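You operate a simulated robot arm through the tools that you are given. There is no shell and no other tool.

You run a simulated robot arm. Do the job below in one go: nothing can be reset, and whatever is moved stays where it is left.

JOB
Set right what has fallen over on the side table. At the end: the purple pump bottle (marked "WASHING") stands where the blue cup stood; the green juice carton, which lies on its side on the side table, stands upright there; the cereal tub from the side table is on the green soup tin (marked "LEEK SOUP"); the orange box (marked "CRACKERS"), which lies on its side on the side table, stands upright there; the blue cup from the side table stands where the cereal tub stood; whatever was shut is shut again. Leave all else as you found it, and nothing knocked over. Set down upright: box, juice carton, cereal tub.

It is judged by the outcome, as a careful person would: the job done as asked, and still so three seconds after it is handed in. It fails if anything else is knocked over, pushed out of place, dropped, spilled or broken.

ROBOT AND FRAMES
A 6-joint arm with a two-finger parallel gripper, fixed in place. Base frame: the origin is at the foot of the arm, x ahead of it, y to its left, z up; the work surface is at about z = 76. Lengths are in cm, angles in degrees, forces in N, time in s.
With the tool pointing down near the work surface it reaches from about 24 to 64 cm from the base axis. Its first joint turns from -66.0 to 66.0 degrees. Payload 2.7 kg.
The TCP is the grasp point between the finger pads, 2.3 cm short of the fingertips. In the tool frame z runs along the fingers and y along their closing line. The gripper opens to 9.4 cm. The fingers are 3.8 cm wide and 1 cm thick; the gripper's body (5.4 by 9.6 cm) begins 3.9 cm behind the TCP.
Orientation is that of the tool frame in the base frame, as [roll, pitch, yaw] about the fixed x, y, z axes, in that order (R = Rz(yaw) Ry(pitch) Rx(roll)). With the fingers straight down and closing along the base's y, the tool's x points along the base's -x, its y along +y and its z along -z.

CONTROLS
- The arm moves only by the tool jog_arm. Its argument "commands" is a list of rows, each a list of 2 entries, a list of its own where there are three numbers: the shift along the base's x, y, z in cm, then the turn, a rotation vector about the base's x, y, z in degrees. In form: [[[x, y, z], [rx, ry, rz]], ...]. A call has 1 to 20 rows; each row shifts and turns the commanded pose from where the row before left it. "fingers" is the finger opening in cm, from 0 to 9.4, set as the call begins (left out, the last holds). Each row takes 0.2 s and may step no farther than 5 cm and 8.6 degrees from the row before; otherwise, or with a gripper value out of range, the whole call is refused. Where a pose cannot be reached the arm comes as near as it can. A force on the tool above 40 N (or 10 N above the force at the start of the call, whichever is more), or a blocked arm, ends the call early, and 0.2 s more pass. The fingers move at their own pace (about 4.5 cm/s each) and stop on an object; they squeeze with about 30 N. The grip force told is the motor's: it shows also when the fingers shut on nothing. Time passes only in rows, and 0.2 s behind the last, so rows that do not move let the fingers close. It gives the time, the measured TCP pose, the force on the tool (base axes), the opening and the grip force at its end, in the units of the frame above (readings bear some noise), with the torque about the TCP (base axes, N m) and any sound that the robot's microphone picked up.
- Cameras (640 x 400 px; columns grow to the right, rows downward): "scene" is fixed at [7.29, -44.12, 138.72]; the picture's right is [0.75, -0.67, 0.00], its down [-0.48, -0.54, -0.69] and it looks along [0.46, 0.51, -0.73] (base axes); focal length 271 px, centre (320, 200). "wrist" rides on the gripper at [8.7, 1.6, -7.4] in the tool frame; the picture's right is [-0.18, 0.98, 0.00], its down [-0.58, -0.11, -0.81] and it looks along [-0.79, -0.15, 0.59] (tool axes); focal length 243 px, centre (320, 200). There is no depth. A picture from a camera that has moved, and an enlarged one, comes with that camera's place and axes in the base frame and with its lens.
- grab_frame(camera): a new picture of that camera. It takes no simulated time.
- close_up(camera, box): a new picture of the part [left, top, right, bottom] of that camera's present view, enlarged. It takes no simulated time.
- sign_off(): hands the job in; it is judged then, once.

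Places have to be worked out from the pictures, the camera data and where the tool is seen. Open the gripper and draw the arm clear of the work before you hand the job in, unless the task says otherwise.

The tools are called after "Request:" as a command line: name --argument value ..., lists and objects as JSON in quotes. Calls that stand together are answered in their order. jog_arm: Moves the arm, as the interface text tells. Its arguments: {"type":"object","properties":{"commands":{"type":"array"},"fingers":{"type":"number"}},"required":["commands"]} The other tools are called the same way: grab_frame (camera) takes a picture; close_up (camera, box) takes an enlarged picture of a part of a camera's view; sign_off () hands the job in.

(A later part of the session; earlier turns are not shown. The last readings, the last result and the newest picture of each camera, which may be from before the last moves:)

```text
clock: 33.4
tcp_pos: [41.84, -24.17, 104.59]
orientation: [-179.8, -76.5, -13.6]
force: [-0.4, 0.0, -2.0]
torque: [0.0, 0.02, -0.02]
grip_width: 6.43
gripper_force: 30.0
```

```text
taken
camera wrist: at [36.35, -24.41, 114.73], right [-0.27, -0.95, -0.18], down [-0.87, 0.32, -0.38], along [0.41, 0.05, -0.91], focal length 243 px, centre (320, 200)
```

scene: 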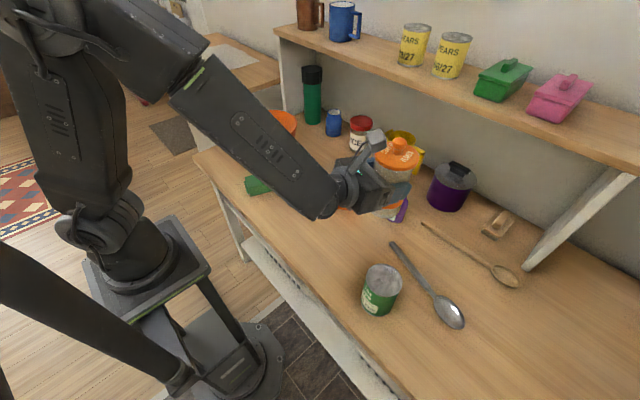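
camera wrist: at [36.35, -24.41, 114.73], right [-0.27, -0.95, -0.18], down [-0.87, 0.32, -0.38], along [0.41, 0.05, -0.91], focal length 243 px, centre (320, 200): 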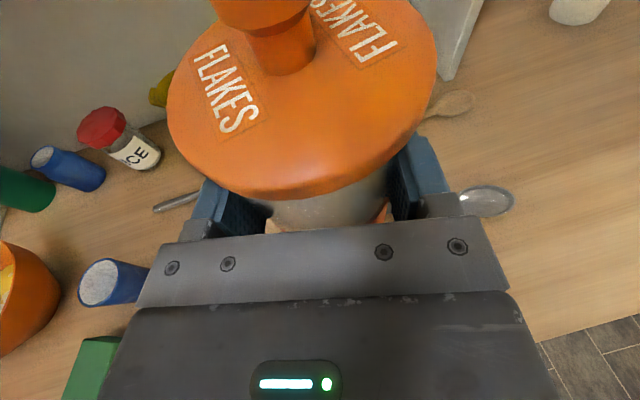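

Tub still firmly held and upright. I zoom in on the tub and on the tin to refine their positions before lowering.

Request:
close_up --camera "scene" --box '[330, 115, 440, 235]'

Request:
close_up --camera "scene" --box '[350, 250, 420, 330]'

```text
3.33 times, centred on (385, 175) of scene
camera zoom: at [7.29, -44.12, 138.72], right [0.75, -0.67, 0.0], down [-0.48, -0.54, -0.69], along [0.46, 0.51, -0.73], focal length 904 px, centre (103, 283)
```

zoom: 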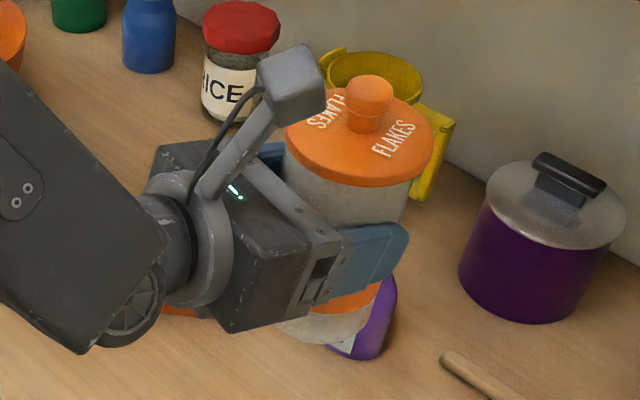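

```text
5.00 times, centred on (385, 290) of scene
camera zoom: at [7.29, -44.12, 138.72], right [0.75, -0.67, 0.0], down [-0.48, -0.54, -0.69], along [0.46, 0.51, -0.73], focal length 1356 px, centre (-5, -250)
```

zoom: 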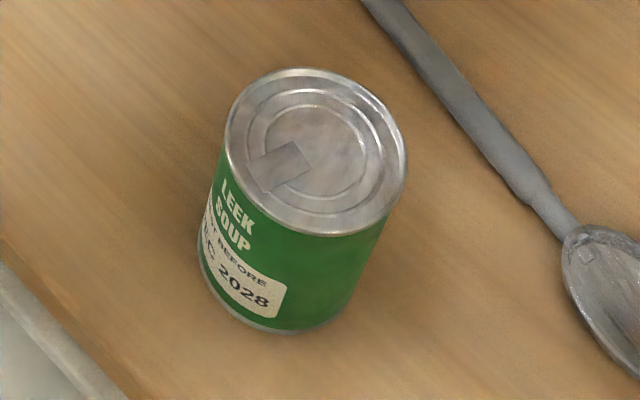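

Scene-camera geometry checks out against the held tub (predicted and seen position agree within half a cm). I move the tub axis over the tin at about (34.7, -33.2) and lower to ~3 cm above it.

Request:
jog_arm --commands '[[[-2.085, -2.1, 0], [0, 0, -3.6]], [[-2.085, -2.1, 0], [0, 0, -3.6]], [[-2.085, -2.1, 0], [0, 0, -3.6]], [[-2.085, -2.1, 0], [0, 0, -3.6]], [[0, 0, -2.3], [0, 0, 0]], [[0, 0, -2.3], [0, 0, 0]], [[0, 0, -2.3], [0, 0, 0]], [[0, 0, 0], [0, 0, 0]]]'

Request:
close_up --camera "scene" --box '[330, 190, 450, 330]'

Request:
grab_frame --camera "wrist"

```text
clock: 35.2
tcp_pos: [33.38, -32.42, 97.6]
orientation: [-179.9, -76.5, -27.8]
force: [0.1, -0.8, -1.6]
torque: [0.01, 0.04, -0.02]
grip_width: 6.46
gripper_force: 29.7
```

```text
2.86 times, centred on (390, 260) of scene
camera zoom: at [7.29, -44.13, 138.72], right [0.75, -0.67, 0.0], down [-0.48, -0.54, -0.69], along [0.46, 0.51, -0.73], focal length 775 px, centre (120, 29)
```

zoom: 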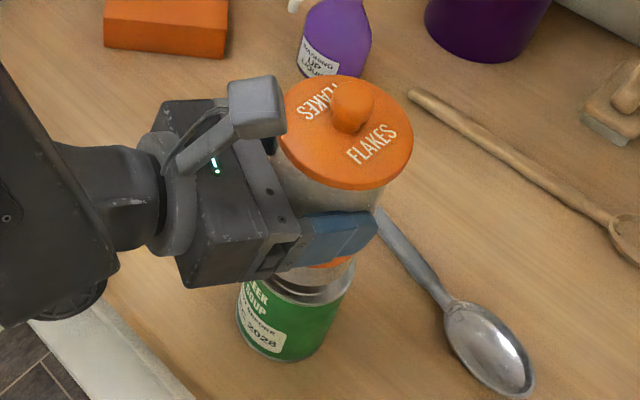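

```text
taken
camera wrist: at [28.11, -31.34, 107.83], right [-0.5, -0.85, -0.18], down [-0.76, 0.52, -0.38], along [0.41, -0.05, -0.91], focal length 243 px, centre (320, 200)
```

wrist: 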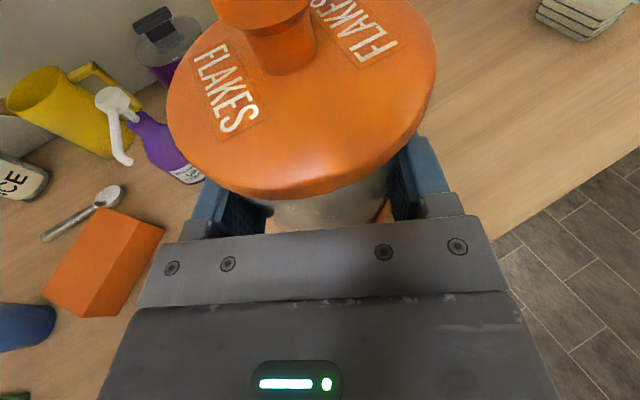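

Close-up on the gap between tub bottom and tin top.

Request:
close_up --camera "scene" --box '[365, 260, 420, 325]'

Request:
close_up --camera "scene" --box '[385, 210, 445, 290]'

```text
6.15 times, centred on (392, 292) of scene
camera zoom: at [7.29, -44.13, 138.72], right [0.75, -0.67, 0.0], down [-0.48, -0.54, -0.69], along [0.46, 0.51, -0.73], focal length 1669 px, centre (-126, -369)
```

zoom: 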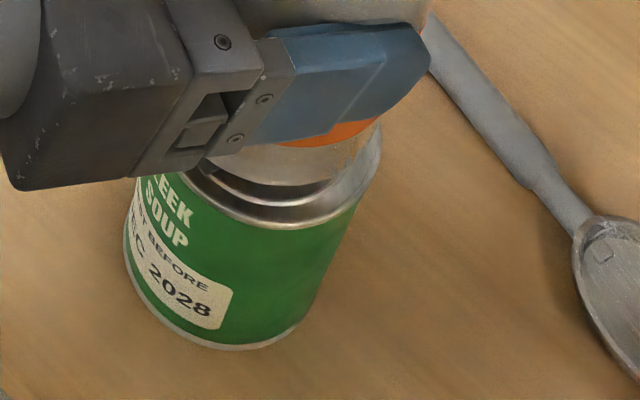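

```text
5.00 times, centred on (415, 250) of scene
camera zoom: at [7.29, -44.13, 138.72], right [0.75, -0.67, 0.0], down [-0.48, -0.54, -0.69], along [0.46, 0.51, -0.73], focal length 1356 px, centre (-155, -50)
```

zoom: 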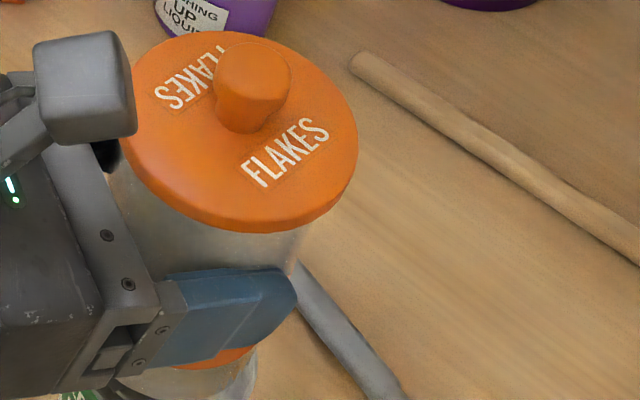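

Tub and tin axes agree to within ~0.2–0.3 cm. I nudge by (+0.15, -0.15) and lower most of the gap, then feel for contact in small steps.

Request:
jog_arm --commands '[[[0.15, -0.15, 0], [0, 0, 0]], [[0, 0, -0.7], [0, 0, 0]], [[0, 0, -0.7], [0, 0, 0]], [[0, 0, -0.5], [0, 0, 0]], [[0, 0, -0.3], [0, 0, 0]], [[0, 0, 0], [0, 0, 0]]]'

Request:
close_up --camera "scene" --box '[365, 260, 420, 325]'

```text
clock: 36.6
tcp_pos: [33.68, -32.59, 95.5]
orientation: [-179.8, -76.5, -27.9]
force: [-0.7, 0.8, -2.0]
torque: [0.0, 0.07, 0.0]
grip_width: 6.45
gripper_force: 29.9
```

```text
6.15 times, centred on (392, 292) of scene
camera zoom: at [7.29, -44.13, 138.72], right [0.75, -0.67, 0.0], down [-0.48, -0.54, -0.69], along [0.46, 0.51, -0.73], focal length 1669 px, centre (-126, -369)
```

zoom: 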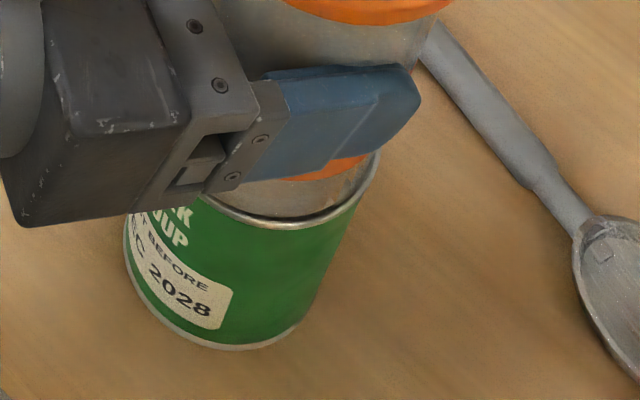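

Tub bottom looks well inside the tin's rim, under a centimetre above. Lowering in small steps, watching force.

Request:
jog_arm --commands '[[[0, 0, -0.2], [0, 0, 0]], [[0, 0, -0.2], [0, 0, 0]], [[0, 0, 0], [0, 0, 0]]]'

Request:
jog_arm --commands '[[[0, 0, -0.15], [0, 0, 0]], [[0, 0, 0], [0, 0, 0]]]'

Request:
jog_arm --commands '[[[0, 0, -0.15], [0, 0, 0]], [[0, 0, 0], [0, 0, 0]]]'

```text
clock: 37.4
tcp_pos: [33.62, -32.66, 95.03]
orientation: [-179.7, -76.5, -28.0]
force: [0.0, -0.3, -2.4]
torque: [0.02, 0.03, 0.0]
grip_width: 6.43
gripper_force: 30.6
```

```text
clock: 38.0
tcp_pos: [33.57, -32.64, 94.8]
orientation: [-179.8, -76.6, -28.0]
force: [-0.5, -0.1, -2.8]
torque: [0.02, 0.0, -0.03]
grip_width: 6.46
gripper_force: 30.5
```

```text
clock: 38.6
tcp_pos: [33.69, -32.65, 94.9]
orientation: [-180.0, -76.7, -27.7]
force: [-2.8, 3.0, 11.5]
torque: [0.37, 0.51, 0.0]
grip_width: 6.47
gripper_force: 29.8
```

Contact with the tin top at tub bottom z≈86.8 (force rose to +11.5 N). I back off a hair to relieve the press before releasing.

Request:
jog_arm --commands '[[[0, 0, 0.08], [0, 0, 0]], [[0, 0, 0], [0, 0, 0]]]'

Request:
close_up --camera "scene" --box '[350, 210, 450, 330]'

```text
clock: 39.2
tcp_pos: [33.65, -32.6, 94.86]
orientation: [179.9, -76.6, -27.8]
force: [2.1, -1.6, 8.0]
torque: [-0.03, 0.0, -0.01]
grip_width: 6.45
gripper_force: 29.8
```

```text
3.33 times, centred on (400, 270) of scene
camera zoom: at [7.28, -44.12, 138.72], right [0.75, -0.67, 0.0], down [-0.48, -0.54, -0.69], along [0.46, 0.51, -0.73], focal length 904 px, centre (53, -33)
```

zoom: 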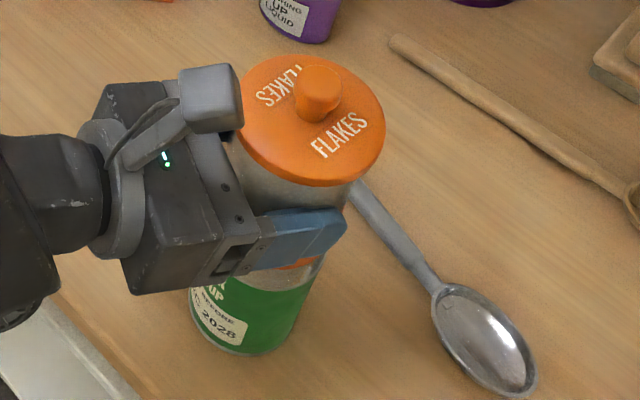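

Load is now small with no torque, so the tub is sitting flat. I open the fingers a little first.

Request:
jog_arm --commands '[[[0, 0, 0], [0, 0, 0]], [[0, 0, 0], [0, 0, 0]]]' --fingers 7.2

Request:
jog_arm --commands '[[[0, 0, 0], [0, 0, 0]], [[0, 0, 0], [0, 0, 0]]]' --fingers 9.4

Request:
close_up --camera "scene" --box '[350, 210, 450, 330]'

Request:
grab_frame --camera "wrist"

```text
clock: 39.8
tcp_pos: [33.67, -32.69, 94.79]
orientation: [-179.7, -76.4, -28.0]
force: [0.4, 0.0, -0.2]
torque: [-0.03, 0.02, -0.02]
grip_width: 7.2
gripper_force: 0.0
```

```text
clock: 40.4
tcp_pos: [33.6, -32.66, 94.84]
orientation: [-179.9, -76.5, -27.9]
force: [0.0, -0.5, -0.9]
torque: [0.01, 0.02, 0.04]
grip_width: 9.39
gripper_force: 0.0
```

```text
3.33 times, centred on (400, 270) of scene
camera zoom: at [7.29, -44.12, 138.72], right [0.75, -0.67, 0.0], down [-0.48, -0.54, -0.69], along [0.46, 0.51, -0.73], focal length 904 px, centre (53, -33)
```

zoom: 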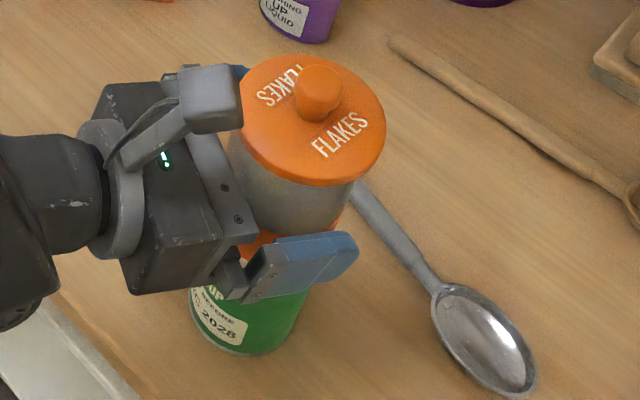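

```text
taken
camera wrist: at [28.28, -31.51, 105.01], right [-0.5, -0.85, -0.18], down [-0.76, 0.52, -0.38], along [0.41, -0.05, -0.91], focal length 243 px, centre (320, 200)
```

wrist: 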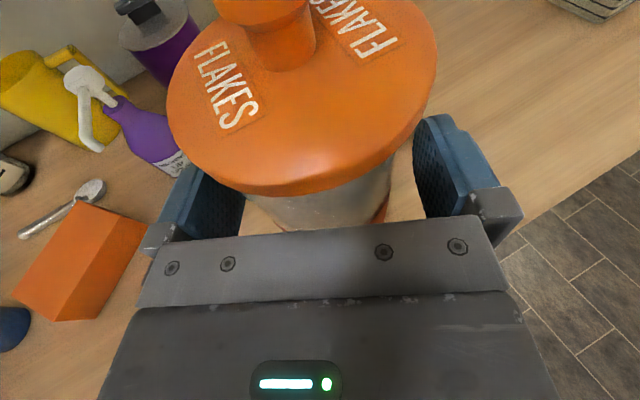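

Tub stands on the tin with fingers clear on both sides. I back straight out along the approach line in small steps.

Request:
jog_arm --commands '[[[-0.71, 0.375, 0], [0, 0, 0]], [[-0.88, 0.47, 0], [0, 0, 0]], [[-0.88, 0.47, 0], [0, 0, 0]]]'

Request:
jog_arm --commands '[[[-0.88, 0.47, 0], [0, 0, 0]], [[-0.88, 0.47, 0], [0, 0, 0]], [[-0.88, 0.47, 0], [0, 0, 0]], [[-0.88, 0.47, 0], [0, 0, 0]]]'

Request:
grab_frame --camera "wrist"

```text
clock: 41.2
tcp_pos: [31.15, -31.37, 94.8]
orientation: [-179.6, -76.5, -28.0]
force: [0.4, -0.1, 0.6]
torque: [0.0, 0.0, 0.02]
grip_width: 9.38
gripper_force: 0.0
```

```text
clock: 42.2
tcp_pos: [29.35, -28.55, 94.93]
orientation: [-180.0, -76.5, -27.8]
force: [-0.8, 0.2, 0.1]
torque: [-0.02, 0.05, 0.0]
grip_width: 9.41
gripper_force: 0.0
out of reach, approached as far as the arm can: row 2, 3, 4
```

```text
taken
camera wrist: at [24.05, -27.43, 105.07], right [-0.5, -0.85, -0.18], down [-0.76, 0.53, -0.38], along [0.41, -0.05, -0.91], focal length 243 px, centre (320, 200)
```

wrist: 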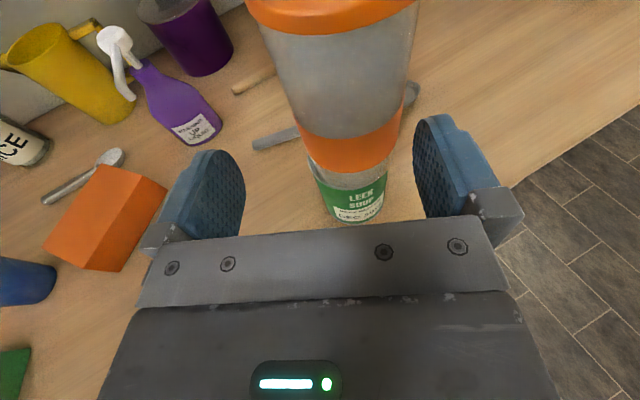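

Tub stands undisturbed; the arm reached its inner limit on the way out (tips are still ~0.9 cm clear of the tub). I test moving straight up from here.

Request:
jog_arm --commands '[[[0, 0, 0.5], [0, 0, 0]], [[0, 0, 0.5], [0, 0, 0]]]'

```text
clock: 42.8
tcp_pos: [29.47, -28.55, 95.99]
orientation: [-179.7, -76.5, -28.0]
force: [0.8, 0.2, 0.0]
torque: [0.0, 0.02, -0.03]
grip_width: 9.39
gripper_force: 0.0
```

Straight up works; I continue rising above the tub.

Request:
jog_arm --commands '[[[0, 0, 1.5], [0, 0, 0]], [[0, 0, 2], [0, 0, 0]], [[0, 0, 2], [0, 0, 0]], [[0, 0, 2], [0, 0, 0]], [[0, 0, 2], [0, 0, 0]], [[0, 0, 2], [0, 0, 0]], [[0, 0, 2], [0, 0, 0]]]'

Request:
grab_frame --camera "scene"

Request:
close_up --camera "scene" --box '[340, 190, 460, 330]'

```text
clock: 44.4
tcp_pos: [29.52, -28.6, 109.42]
orientation: [-179.8, -76.5, -28.0]
force: [0.1, 0.1, 0.4]
torque: [0.04, -0.01, 0.01]
grip_width: 9.39
gripper_force: 0.1
```

```text
taken
```

scene: 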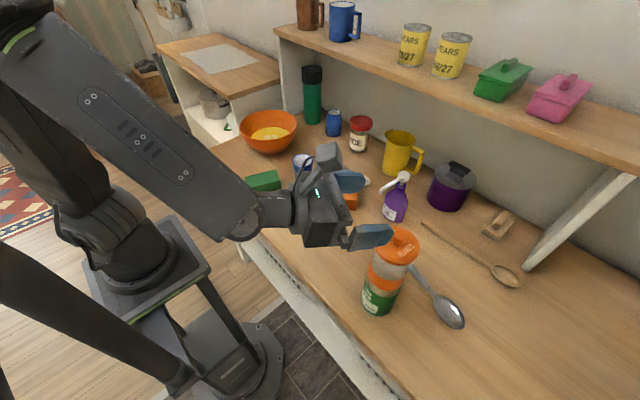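

```text
2.86 times, centred on (400, 260) of scene
camera zoom: at [7.29, -44.12, 138.72], right [0.75, -0.67, 0.0], down [-0.48, -0.54, -0.69], along [0.46, 0.51, -0.73], focal length 775 px, centre (91, 29)
```

zoom: 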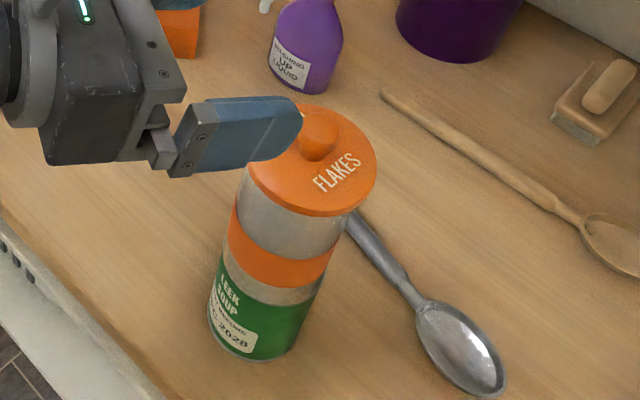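

Tub is neatly on the tin. Next the blue cup: I un-tilt to tool-down here (above everything), then turn and travel toward the cup.

Request:
jog_arm --commands '[[[0, 0, 0], [3.99, 7.5, 0]], [[0, 0, 0], [3.99, 7.5, 0]], [[0, 0, 0], [3.99, 7.5, 0]], [[0, 0, 0], [3.99, 7.5, 0]], [[0, 0, 0], [3.99, 7.5, 0]], [[0, 0, 0], [3.99, 7.5, 0]], [[0, 0, 0], [3.99, 7.5, 0]], [[0, 0, 0], [3.99, 7.5, 0]], [[0, 0, 0], [3.99, 7.5, 0]], [[0.5, 0.5, 0], [0, 0, 8.5]], [[0.5, 0.5, 0], [0, 0, 8.5]], [[1.5, 2, 0], [0, 0, 8.5]], [[2, 3, 0], [0, 0, 8.5]], [[2, 3.5, 0], [0, 0, 8.5]], [[2, 4, 0], [0, 0, 8.5]], [[2, 4, 0], [0, 0, 8.5]], [[2, 4, 0], [0, 0, 8.5]], [[2, 4, 0], [0, 0, 8.5]], [[2, 4, 0], [0, 0, 8.5]]]'

Request:
jog_arm --commands '[[[0.7, 3, 0], [0, 0, 8.5]], [[0.7, 3, 0], [0, 0, 8.5]], [[0.7, 2, 0], [0, 0, 8.5]], [[0.5, 1.5, 0], [0, 0, 7.5]]]'

Request:
grab_frame --camera "wrist"

Request:
grab_frame --camera "scene"

```text
clock: 48.4
tcp_pos: [45.8, 0.94, 109.46]
orientation: [-179.7, 0.0, 57.2]
force: [0.0, -0.2, 0.0]
torque: [-0.01, 0.02, 0.02]
grip_width: 9.42
gripper_force: 0.1
```

```text
clock: 49.4
tcp_pos: [48.47, 10.49, 109.31]
orientation: [-179.7, 0.1, 90.2]
force: [0.0, 0.7, -0.5]
torque: [0.0, 0.02, -0.01]
grip_width: 9.4
gripper_force: 0.1
```

```text
taken
camera wrist: at [50.21, 19.29, 116.91], right [0.98, -0.18, -0.01], down [-0.1, -0.58, 0.81], along [-0.15, -0.79, -0.59], focal length 243 px, centre (320, 200)
```

wrist: 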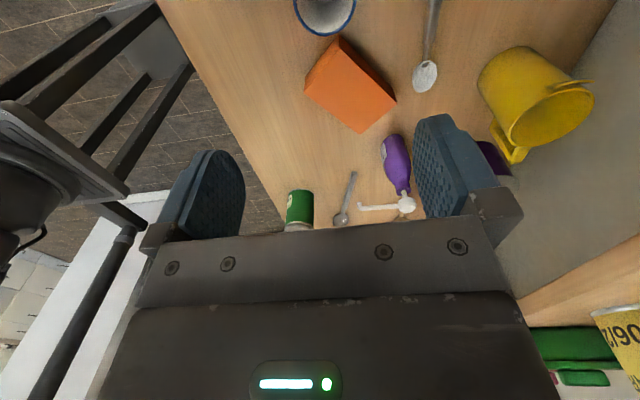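

```text
taken
```

scene: 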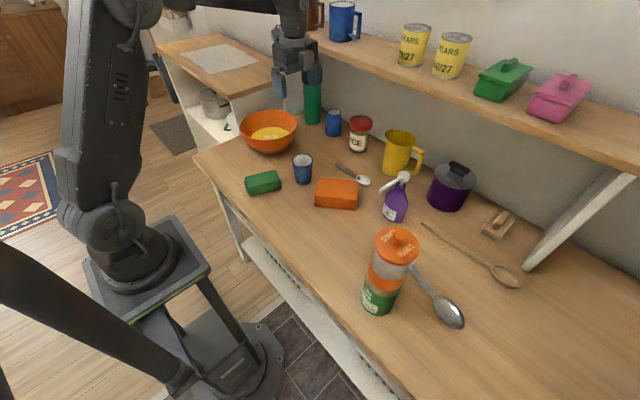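

Checking the tub/tin stack now unobstructed, and the cup from the scene camera.

Request:
close_up --camera "scene" --box '[350, 215, 440, 325]'

Request:
close_up --camera "scene" --box '[280, 145, 325, 190]'

```text
3.64 times, centred on (395, 270) of scene
camera zoom: at [7.29, -44.12, 138.72], right [0.75, -0.67, 0.0], down [-0.48, -0.54, -0.69], along [0.46, 0.51, -0.73], focal length 986 px, centre (47, -54)
```

zoom: 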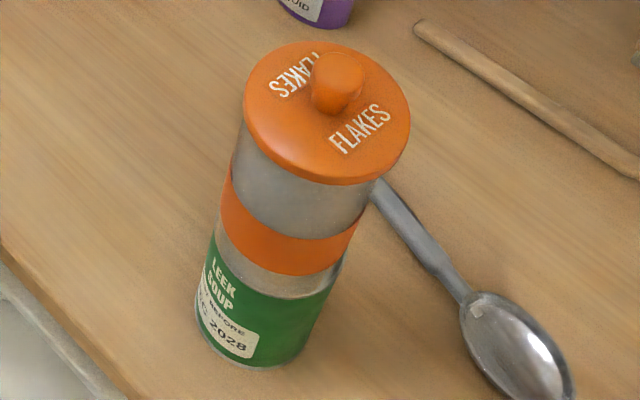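

```text
8.89 times, centred on (302, 168) of scene
camera zoom: at [7.29, -44.12, 138.72], right [0.75, -0.67, 0.0], down [-0.48, -0.54, -0.69], along [0.46, 0.51, -0.73], focal length 2411 px, centre (476, 489)
```

zoom: 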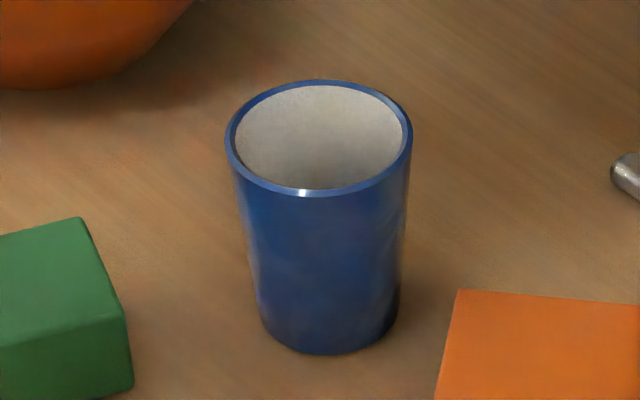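

The stack is well aligned and the lid is seated. The cup refines to (49.1, 11.05), rim z≈84.1, rim ⌀≈6.8; I centre over it and descend, fingers closing along x.

Request:
jog_arm --commands '[[[0.6, 0.55, -2], [0, 0, 0]], [[0, 0, -4.5], [0, 0, 0]], [[0, 0, -4.5], [0, 0, 0]], [[0, 0, -4.5], [0, 0, 0]], [[0, 0, -4.5], [0, 0, 0]], [[0, 0, -1.5], [0, 0, 0]]]' --fingers 9.4

Request:
close_up --camera "scene" --box '[250, 90, 360, 210]'

Request:
grab_frame --camera "wrist"

```text
clock: 50.8
tcp_pos: [49.05, 10.88, 87.94]
orientation: [-179.8, -0.1, 90.0]
force: [-0.4, 0.0, -0.1]
torque: [-0.02, 0.0, 0.02]
grip_width: 9.42
gripper_force: 0.1
```

```text
3.33 times, centred on (305, 150) of scene
camera zoom: at [7.29, -44.12, 138.72], right [0.75, -0.67, 0.0], down [-0.48, -0.54, -0.69], along [0.46, 0.51, -0.73], focal length 904 px, centre (370, 367)
```

zoom: 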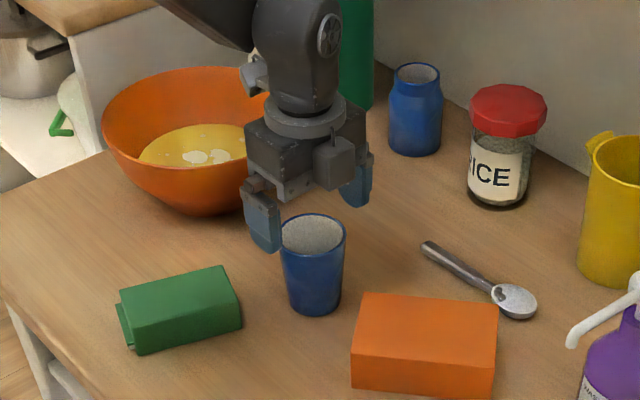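

```text
taken
camera wrist: at [50.74, 19.7, 95.4], right [0.98, -0.18, 0.0], down [-0.11, -0.58, 0.81], along [-0.15, -0.79, -0.59], focal length 243 px, centre (320, 200)
```

wrist: 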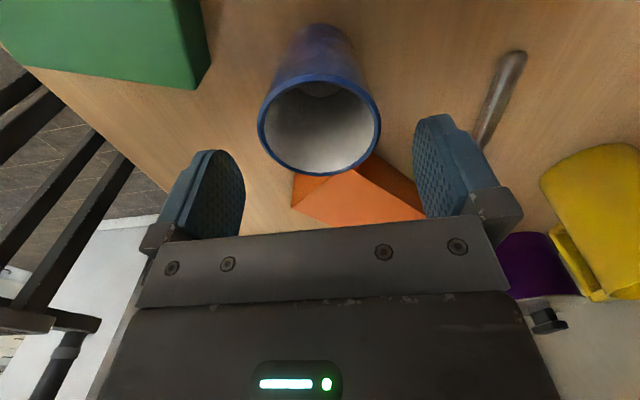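

Cup is centred between the fingers (wrist view gives (49.2, 11.4)). I descend to grip height and close.

Request:
jog_arm --commands '[[[0.05, 0.25, -2], [0, 0, 0]], [[0, 0, -2], [0, 0, 0]], [[0, 0, -1.5], [0, 0, 0]], [[0, 0, -0.8], [0, 0, 0]]]'

Request:
jog_arm --commands '[[[0, 0, 0], [0, 0, 0]], [[0, 0, 0], [0, 0, 0]], [[0, 0, 0], [0, 0, 0]], [[0, 0, 0], [0, 0, 0]]]' --fingers 5.5

Request:
close_up --camera "scene" --box '[250, 90, 360, 210]'

```text
clock: 51.8
tcp_pos: [49.05, 11.18, 81.56]
orientation: [-179.7, 0.0, 90.0]
force: [-0.2, -0.1, 0.0]
torque: [-0.05, 0.02, -0.02]
grip_width: 9.42
gripper_force: 0.1
```

```text
clock: 52.8
tcp_pos: [48.95, 11.28, 81.63]
orientation: [-179.7, 0.0, 90.0]
force: [-0.4, -0.7, 0.6]
torque: [-0.01, 0.01, -0.02]
grip_width: 6.25
gripper_force: 30.1
```

```text
3.33 times, centred on (305, 150) of scene
camera zoom: at [7.29, -44.12, 138.72], right [0.75, -0.67, 0.0], down [-0.48, -0.54, -0.69], along [0.46, 0.51, -0.73], focal length 904 px, centre (370, 367)
```

zoom: 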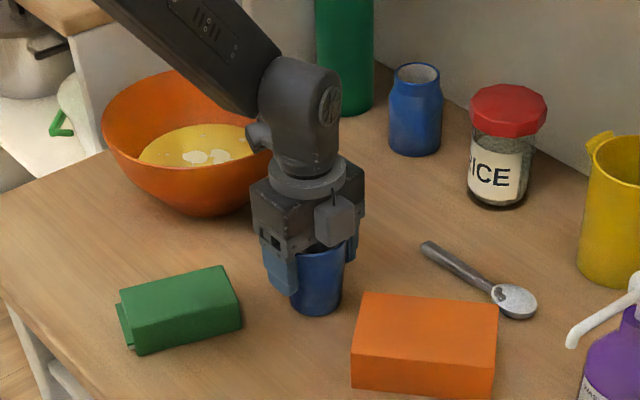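

Cup gripped (6.25 cm, no snap this time). I lift it gently straight up.

Request:
jog_arm --commands '[[[0, 0, 0.5], [0, 0, 0]], [[0, 0, 1], [0, 0, 0]], [[0, 0, 2], [0, 0, 0]], [[0, 0, 3], [0, 0, 0]], [[0, 0, 3.5], [0, 0, 0]], [[0, 0, 3.5], [0, 0, 0]], [[0, 0, 3], [0, 0, 0]], [[0, 0, 2], [0, 0, 0]]]'

Request:
grab_frame --camera "scene"

```text
clock: 54.6
tcp_pos: [49.06, 11.33, 100.16]
orientation: [-179.7, 0.0, 90.0]
force: [-0.6, -1.1, -1.6]
torque: [0.0, 0.0, 0.0]
grip_width: 6.23
gripper_force: 29.8
```

```text
taken
```

scene: 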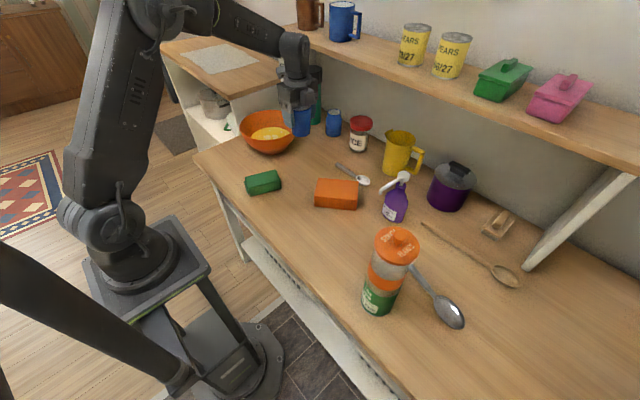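

Carrying the cup to the tub's former spot (33.3, 41.4), passing above the bowl's edge with the cup bottom at z≈94.5.

Request:
jog_arm --commands '[[[-1.0, 1.9, 0], [0, 0, 0]], [[-1.576, 3.01, 0], [0, 0, 0]], [[-1.7, 3.25, 0], [0, 0, 0]], [[-1.7, 3.25, 0], [0, 0, 0]], [[-1.7, 3.25, 0], [0, 0, 0]], [[-1.7, 3.25, 0], [0, 0, 0]], [[-1.7, 3.25, 0], [0, 0, 0]], [[-1.7, 3.25, 0], [0, 0, 0]], [[-1.576, 3.0, 0], [0, 0, 0]], [[-1.4, 2.6, 0], [0, 0, 0]], [[0, 0, 0], [0, 0, 0]]]'

Request:
close_up --camera "scene" --box '[150, 60, 310, 200]'

Request:
grab_frame --camera "wrist"

```text
clock: 57.0
tcp_pos: [33.42, 41.19, 100.19]
orientation: [-179.7, 0.0, 89.9]
force: [0.3, -0.6, -2.5]
torque: [0.01, 0.0, 0.01]
grip_width: 6.24
gripper_force: 30.0
```

```text
2.86 times, centred on (230, 130) of scene
camera zoom: at [7.29, -44.12, 138.72], right [0.75, -0.67, 0.0], down [-0.48, -0.54, -0.69], along [0.46, 0.51, -0.73], focal length 775 px, centre (577, 400)
```

zoom: 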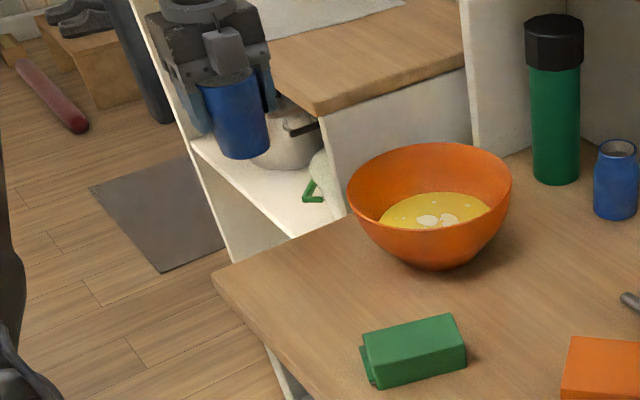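

```text
taken
camera wrist: at [35.11, 50.05, 107.68], right [0.98, -0.18, 0.0], down [-0.11, -0.58, 0.81], along [-0.15, -0.79, -0.59], focal length 243 px, centre (320, 200)
```

wrist: 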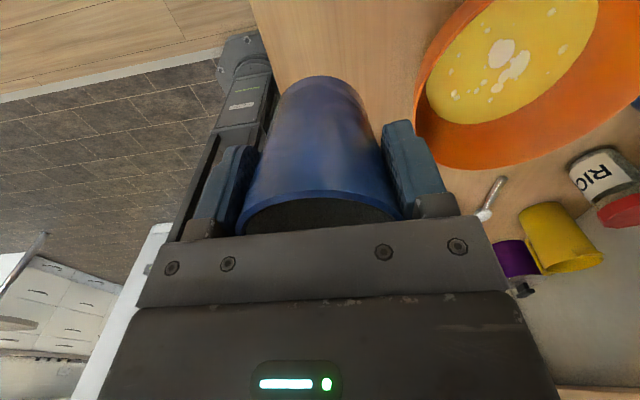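

Over the spot. I lower the cup, stopping about 1.5 cm above the table.

Request:
jog_arm --commands '[[[-0.1, 0.2, -3], [0, 0, 0]], [[0, 0, -4], [0, 0, 0]], [[0, 0, -4], [0, 0, 0]], [[0, 0, -3.5], [0, 0, 0]], [[0, 0, -2], [0, 0, 0]], [[0, 0, -0.5], [0, 0, 0]], [[0, 0, 0], [0, 0, 0]]]'

Request:
close_up --camera "scene" --box '[180, 90, 270, 180]'

```text
clock: 58.6
tcp_pos: [33.32, 41.46, 83.13]
orientation: [-179.6, 0.0, 90.1]
force: [0.4, -0.1, -1.1]
torque: [0.0, 0.0, 0.0]
grip_width: 6.24
gripper_force: 29.9
```

```text
4.44 times, centred on (225, 135) of scene
camera zoom: at [7.29, -44.12, 138.72], right [0.75, -0.67, 0.0], down [-0.48, -0.54, -0.69], along [0.46, 0.51, -0.73], focal length 1205 px, centre (742, 489)
```

zoom: 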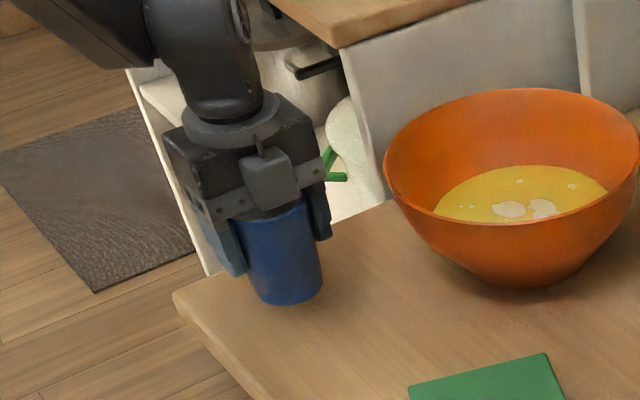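

Cup base lines up with the tub's former base pixel. Lowering the last bit with force checks.

Request:
jog_arm --commands '[[[0, 0, -0.6], [0, 0, 0]], [[0, 0, -0.5], [0, 0, 0]], [[0, 0, -0.2], [0, 0, 0]], [[0, 0, 0], [0, 0, 0]]]'

Request:
jog_arm --commands '[[[0, 0, -0.15], [0, 0, 0]], [[0, 0, 0], [0, 0, 0]]]'

```text
clock: 59.6
tcp_pos: [33.46, 41.39, 81.82]
orientation: [-179.7, 0.0, 89.9]
force: [-0.5, 0.3, -2.4]
torque: [0.01, 0.04, 0.01]
grip_width: 6.21
gripper_force: 30.1
```

```text
clock: 60.2
tcp_pos: [33.29, 41.36, 81.59]
orientation: [-179.7, 0.0, 89.9]
force: [-0.4, 1.3, -2.2]
torque: [-0.02, 0.0, 0.01]
grip_width: 6.24
gripper_force: 29.8
```

Request:
jog_arm --commands '[[[0, 0, -0.1], [0, 0, 0]], [[0, 0, 0], [0, 0, 0]]]'

```text
clock: 60.8
tcp_pos: [33.38, 41.54, 81.54]
orientation: [-179.7, -0.2, 90.0]
force: [-1.6, -1.2, 1.8]
torque: [-0.04, -0.05, -0.02]
grip_width: 6.22
gripper_force: 30.5
```

The cup has touched the table (weight taken up). Releasing gradually, then rising straight up.

Request:
jog_arm --commands '[[[0, 0, 0], [0, 0, 0]], [[0, 0, 0], [0, 0, 0]]]' --fingers 7.2

Request:
jog_arm --commands '[[[0, 0, 0], [0, 0, 0]], [[0, 0, 0], [0, 0, 0]], [[0, 0, 0.5], [0, 0, 0]], [[0, 0, 1], [0, 0, 0]], [[0, 0, 2], [0, 0, 0]], [[0, 0, 3], [0, 0, 0]], [[0, 0, 4], [0, 0, 0]], [[0, 0, 4], [0, 0, 0]], [[0, 0, 4], [0, 0, 0]], [[0, 0, 4], [0, 0, 0]]]' --fingers 9.4

Request:
grab_frame --camera "scene"

Request:
close_up --camera "scene" --box '[180, 90, 270, 180]'

```text
clock: 61.4
tcp_pos: [33.38, 41.36, 81.53]
orientation: [-179.7, 0.0, 90.0]
force: [0.2, -0.5, -0.8]
torque: [-0.01, -0.02, -0.03]
grip_width: 7.21
gripper_force: 0.0
```

```text
clock: 63.6
tcp_pos: [33.38, 41.57, 104.24]
orientation: [-179.6, 0.1, 90.1]
force: [0.2, 0.2, 0.7]
torque: [0.02, 0.04, 0.02]
grip_width: 9.43
gripper_force: 0.1
```

```text
taken
```

scene: 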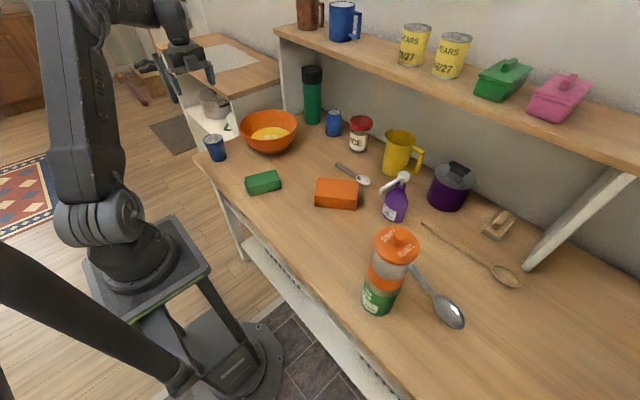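

```text
4.44 times, centred on (225, 135) of scene
camera zoom: at [7.29, -44.12, 138.72], right [0.75, -0.67, 0.0], down [-0.48, -0.54, -0.69], along [0.46, 0.51, -0.73], focal length 1205 px, centre (742, 489)
```

zoom: 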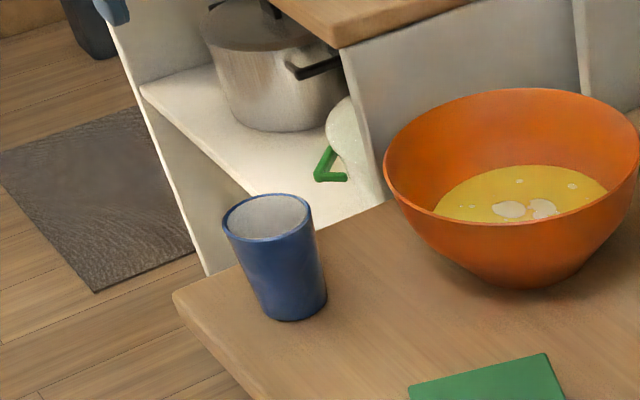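

Cup is upright on the tub's spot. Next the carton: its centre is ≈(37.0, 17.0), long axis heading −21°, top (fin) end toward heading 159°. I travel above it, turning the tool so the camera is on the fin side, and lean it back 12° for the later 90° tip-up.

Request:
jog_arm --commands '[[[0.33, -2.7, -0.45], [0, 0, 7.67]], [[0.33, -2.7, -0.45], [0, 0, 7.67]], [[0.33, -2.7, -0.45], [0, 0, 7.67]], [[0.33, -2.7, -0.45], [0, 0, 7.67]], [[0.33, -2.7, -0.45], [0, 0, 7.67]], [[0.33, -2.7, -0.45], [0, 0, 7.67]], [[0.33, -2.7, -0.45], [0, 0, 7.67]], [[0.33, -2.7, -0.45], [0, 0, 7.67]], [[0.33, -2.7, -0.45], [0, 0, 7.67]], [[0, 0, 0], [-2.15, -5.6, 0]], [[0, 0, 0], [-2.15, -5.6, 0]], [[0, 0, 0], [0, 0, 0]]]'

Request:
grab_frame --camera "wrist"

```text
clock: 66.2
tcp_pos: [36.2, 17.17, 99.97]
orientation: [-179.9, 12.0, 159.2]
force: [0.5, -0.7, 0.1]
torque: [0.02, -0.02, -0.01]
grip_width: 9.39
gripper_force: 0.0
```

```text
taken
camera wrist: at [27.57, 22.38, 105.53], right [0.52, 0.85, 0.03], down [0.34, -0.24, 0.91], along [0.79, -0.46, -0.41], focal length 243 px, centre (320, 200)
```

wrist: 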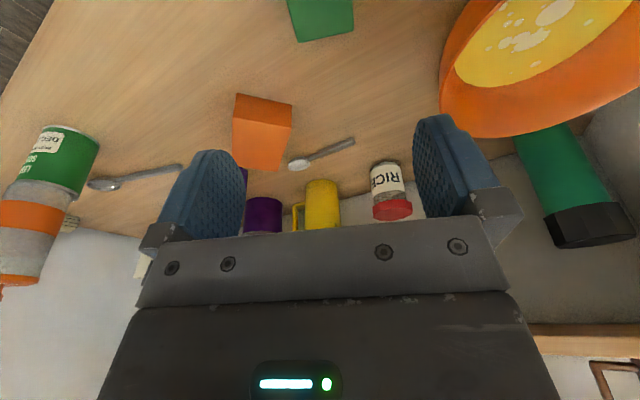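

Orientation is as intended. I descend to about 5 cm above the grip height and look again.

Request:
jog_arm --commands '[[[0.1, 0.05, -4], [0, 0, 0]], [[0, 0, -4], [0, 0, 0]], [[0, 0, -4], [0, 0, 0]], [[0, 0, -3.5], [0, 0, 0]], [[0, 0, 0], [0, 0, 0]]]' --fingers 9.4

Request:
grab_frame --camera "wrist"

Request:
close_up --camera "scene" --box '[215, 115, 325, 215]'

```text
clock: 67.4
tcp_pos: [36.37, 17.35, 84.5]
orientation: [-179.6, 11.9, 159.1]
force: [0.1, -0.8, 0.0]
torque: [0.01, 0.01, -0.03]
grip_width: 9.38
gripper_force: 0.0
```

```text
taken
camera wrist: at [27.75, 22.49, 89.99], right [0.52, 0.85, 0.03], down [0.34, -0.24, 0.91], along [0.78, -0.46, -0.41], focal length 243 px, centre (320, 200)
```

wrist: 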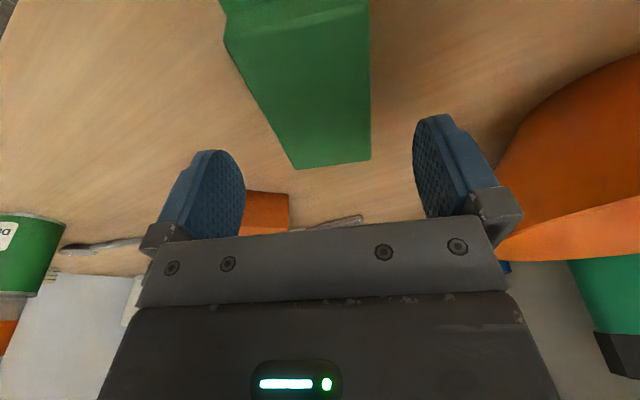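

```text
4.00 times, centred on (270, 165) of scene
camera zoom: at [7.29, -44.12, 138.72], right [0.75, -0.67, 0.0], down [-0.48, -0.54, -0.69], along [0.46, 0.51, -0.73], focal length 1085 px, centre (520, 340)
```

zoom: 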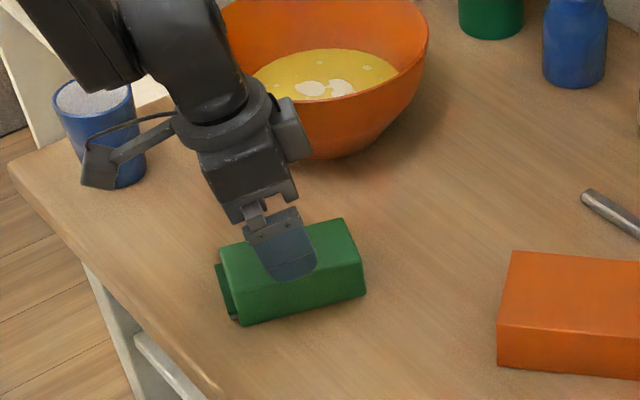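

The carton lies centred under the fingers (end edge at (41.2,12.4)–(43.2,17.9), square to the fingers). I descend to grip height z≈78.9 and close.

Request:
jog_arm --commands '[[[0, 0, -2], [0, 0, 0]], [[0, 0, -1.5], [0, 0, 0]], [[0, 0, -1.2], [0, 0, 0]], [[0, 0, -0.6], [0, 0, 0]], [[0, 0, -0.2], [0, 0, 0]]]'

Request:
jog_arm --commands '[[[0, 0, 0], [0, 0, 0]], [[0, 0, 0], [0, 0, 0]], [[0, 0, 0], [0, 0, 0]], [[0, 0, 0], [0, 0, 0]]]' --fingers 5

Request:
close_up --camera "scene" --box '[215, 115, 325, 215]'

```text
clock: 68.6
tcp_pos: [36.53, 17.21, 79.01]
orientation: [-179.7, 12.0, 159.0]
force: [0.3, 0.7, -0.5]
torque: [-0.01, 0.0, -0.01]
grip_width: 9.4
gripper_force: 0.0
```

```text
clock: 69.6
tcp_pos: [36.39, 17.22, 79.03]
orientation: [-179.7, 12.0, 159.0]
force: [-0.5, 0.0, 0.3]
torque: [0.0, -0.02, 0.01]
grip_width: 5.9
gripper_force: 29.6
```

```text
4.00 times, centred on (270, 165) of scene
camera zoom: at [7.29, -44.12, 138.72], right [0.75, -0.67, 0.0], down [-0.48, -0.54, -0.69], along [0.46, 0.51, -0.73], focal length 1085 px, centre (520, 340)
```

zoom: 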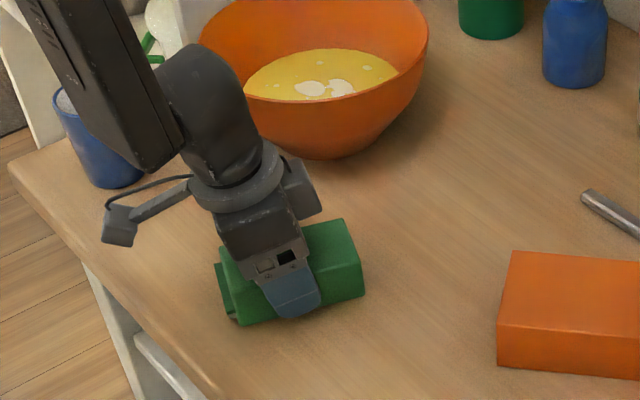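

Gripped at 5.9 cm, no sounds. I lift it straight up.

Request:
jog_arm --commands '[[[0, 0, 0.5], [0, 0, 0]], [[0, 0, 1.5], [0, 0, 0]], [[0, 0, 2.5], [0, 0, 0]], [[0, 0, 3], [0, 0, 0]], [[0, 0, 3.5], [0, 0, 0]], [[0, 0, 3.5], [0, 0, 0]], [[0, 0, 3.5], [0, 0, 0]], [[0, 0, 3], [0, 0, 0]], [[0, 0, 0], [0, 0, 0]]]'

Request:
close_up --camera "scene" --box '[190, 60, 340, 200]'

```text
clock: 71.6
tcp_pos: [36.43, 17.14, 100.08]
orientation: [-179.7, 11.8, 159.0]
force: [-0.6, -0.1, 0.1]
torque: [0.02, -0.02, -0.02]
grip_width: 5.91
gripper_force: 29.9
```

```text
2.86 times, centred on (265, 130) of scene
camera zoom: at [7.29, -44.12, 138.72], right [0.75, -0.67, 0.0], down [-0.48, -0.54, -0.69], along [0.46, 0.51, -0.73], focal length 775 px, centre (477, 400)
```

zoom: 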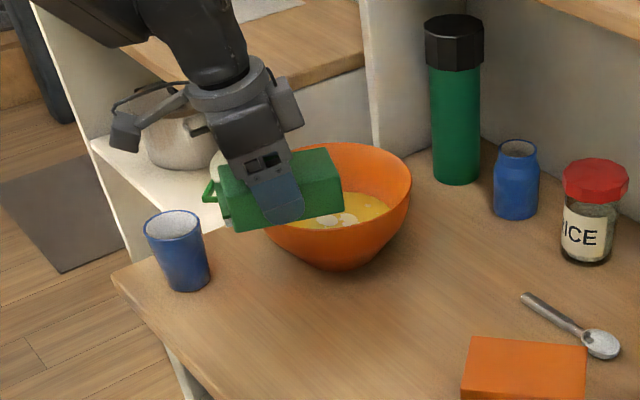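

The carton is held firmly (very light). High up, I turn the heading from 159° to 70°, then tilt the tool 90° so the fin end comes up.

Request:
jog_arm --commands '[[[0, 0, 0], [0, 0, -8.1]], [[0, 0, 0], [0, 0, -8.1]], [[0, 0, 0], [0, 0, -8.1]], [[0, 0, 0], [0, 0, -8.1]], [[0, 0, 0], [0, 0, -8.1]], [[0, 0, 0], [0, 0, -8.1]], [[0, 0, 0], [0, 0, -8.1]], [[0, 0, 0], [0, 0, -8.1]], [[0, 0, 0], [0, 0, -8.1]], [[0, 0, 0], [0, 0, -8.1]], [[0, 0, 0], [0, 0, -8.1]]]'

Request:
jog_arm --commands '[[[0, 0, 0], [7.69, -2.8, 0]], [[0, 0, 0], [7.69, -2.8, 0]], [[0, 0, 0], [7.69, -2.8, 0]], [[0, 0, 0], [7.69, -2.8, 0]], [[0, 0, 0], [7.69, -2.8, 0]], [[0, 0, 0], [7.69, -2.8, 0]], [[0, 0, 0], [7.69, -2.8, 0]], [[0, 0, 0], [7.69, -2.8, 0]], [[0, 0, 0], [7.69, -2.8, 0]], [[0, 0, 0], [7.69, -2.8, 0]], [[0, 0, 0], [7.69, -2.8, 0]], [[0, 0, 0], [0, 0, 0]]]'

Request:
grab_frame --camera "scene"

Request:
grab_frame --camera "wrist"

```text
clock: 74.0
tcp_pos: [36.51, 17.27, 99.91]
orientation: [-179.7, 12.0, 69.8]
force: [0.6, 0.0, -0.1]
torque: [-0.01, 0.04, -0.04]
grip_width: 5.93
gripper_force: 30.0
```

```text
clock: 76.6
tcp_pos: [36.39, 17.25, 99.97]
orientation: [-179.7, -78.2, 69.8]
force: [0.1, -0.4, 0.6]
torque: [-0.01, 0.0, 0.0]
grip_width: 5.92
gripper_force: 30.0
```

```text
taken
```

scene: 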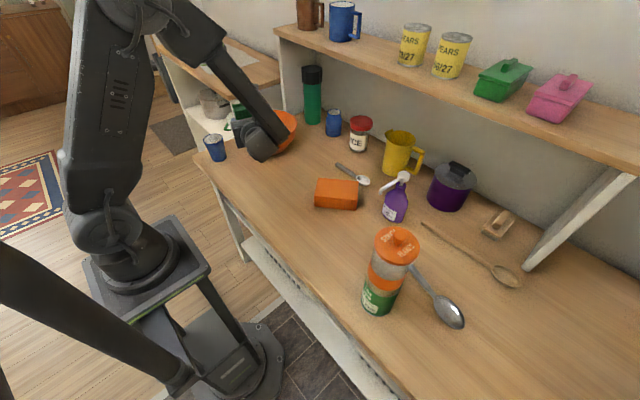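

```text
taken
camera wrist: at [36.11, 11.56, 110.04], right [0.91, -0.37, -0.18], down [-0.41, -0.82, -0.4], along [0.0, 0.44, -0.9], focal length 243 px, centre (320, 200)
```

wrist: 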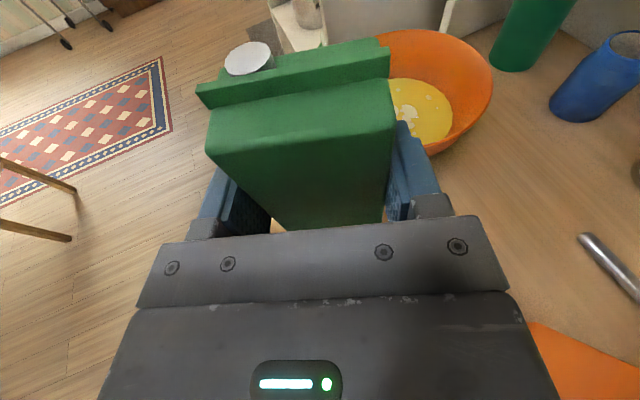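

The carton is now upright with its fin and white cap on top. I move it over a free spot near (38, 17) and lower it to about 1.5 cm above the table.

Request:
jog_arm --commands '[[[1.2, -1.35, -2], [0, 0, 0]], [[0, 0, -3.5], [0, 0, 0]], [[0, 0, -3.5], [0, 0, 0]], [[0, 0, -3.5], [0, 0, 0]], [[0, 0, -2.5], [0, 0, 0]], [[0, 0, -1.3], [0, 0, 0]], [[0, 0, 0], [0, 0, 0]]]'

Request:
close_up --camera "scene" --box '[200, 110, 340, 220]'

Request:
grab_frame --camera "wrist"

```text
clock: 78.2
tcp_pos: [37.58, 15.89, 83.64]
orientation: [-179.6, -78.2, 69.9]
force: [0.2, -0.3, -0.5]
torque: [0.0, 0.03, -0.03]
grip_width: 5.92
gripper_force: 29.3
```

```text
3.64 times, centred on (270, 165) of scene
camera zoom: at [7.29, -44.12, 138.72], right [0.75, -0.67, 0.0], down [-0.48, -0.54, -0.69], along [0.46, 0.51, -0.73], focal length 986 px, centre (502, 327)
```

zoom: 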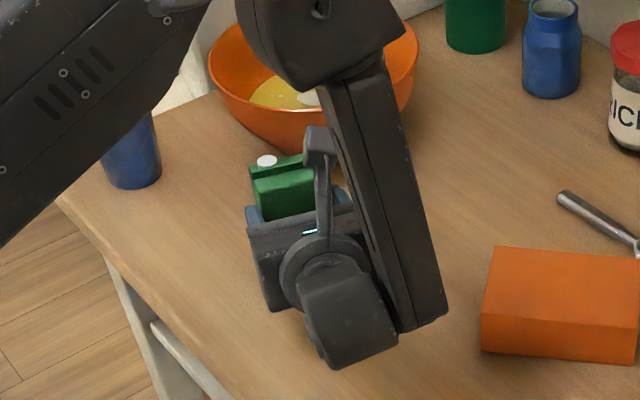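

```text
taken
camera wrist: at [37.31, 10.23, 93.69], right [0.91, -0.37, -0.18], down [-0.41, -0.82, -0.4], along [0.0, 0.44, -0.9], focal length 243 px, centre (320, 200)
```

wrist: 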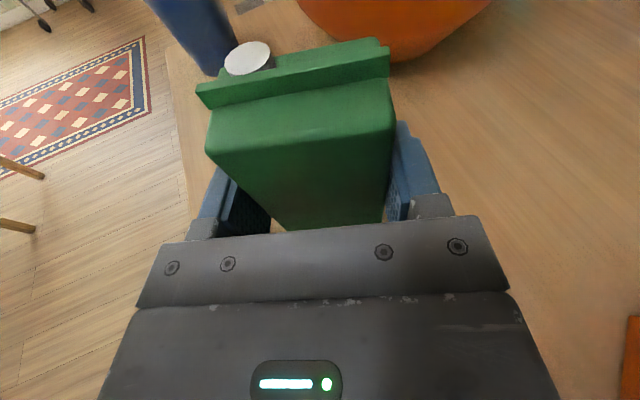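

Gap to the box is fine. Lowering the last 1.5 cm in small steps with force checks.

Request:
jog_arm --commands '[[[0, 0, -0.6], [0, 0, 0]], [[0, 0, -0.4], [0, 0, 0]], [[0, 0, -0.2], [0, 0, 0]], [[0, 0, 0], [0, 0, 0]]]'

Request:
jog_arm --commands '[[[0, 0, -0.2], [0, 0, 0]], [[0, 0, 0], [0, 0, 0]]]'

Request:
jog_arm --commands '[[[0, 0, -0.15], [0, 0, 0]], [[0, 0, 0], [0, 0, 0]]]'

```text
clock: 79.2
tcp_pos: [37.6, 15.81, 82.56]
orientation: [-179.5, -78.2, 69.6]
force: [0.3, 0.0, -0.4]
torque: [0.01, -0.02, 0.0]
grip_width: 5.89
gripper_force: 30.1
```

```text
clock: 79.8
tcp_pos: [37.59, 15.92, 82.19]
orientation: [-179.5, -78.1, 69.9]
force: [-0.3, -0.1, -0.9]
torque: [-0.02, -0.02, 0.01]
grip_width: 5.92
gripper_force: 30.2
```

```text
clock: 80.4
tcp_pos: [37.65, 16.01, 82.22]
orientation: [-179.4, -78.1, 69.9]
force: [-0.1, 0.1, -0.4]
torque: [0.05, 0.03, -0.02]
grip_width: 5.91
gripper_force: 30.3
```

Request:
jog_arm --commands '[[[0, 0, -0.12], [0, 0, 0]], [[0, 0, 0], [0, 0, 0]]]'

Request:
jog_arm --commands '[[[0, 0, -0.12], [0, 0, 0]], [[0, 0, 0], [0, 0, 0]]]'

```text
clock: 81.0
tcp_pos: [37.63, 15.85, 82.0]
orientation: [-179.4, -78.0, 69.7]
force: [-0.4, 0.0, 0.2]
torque: [-0.02, 0.0, -0.03]
grip_width: 5.88
gripper_force: 30.2
```

```text
clock: 81.6
tcp_pos: [37.54, 15.8, 81.78]
orientation: [-179.6, -78.1, 69.8]
force: [0.3, 0.3, 1.9]
torque: [-0.01, -0.01, 0.02]
grip_width: 5.9
gripper_force: 29.8
```

Request:
jog_arm --commands '[[[0, 0, -0.08], [0, 0, 0]], [[0, 0, 0], [0, 0, 0]]]'

```text
clock: 82.2
tcp_pos: [37.61, 15.9, 81.99]
orientation: [-179.7, -78.2, 70.0]
force: [-1.8, -1.0, 11.4]
torque: [-0.01, 0.09, 0.06]
grip_width: 5.88
gripper_force: 30.1
```

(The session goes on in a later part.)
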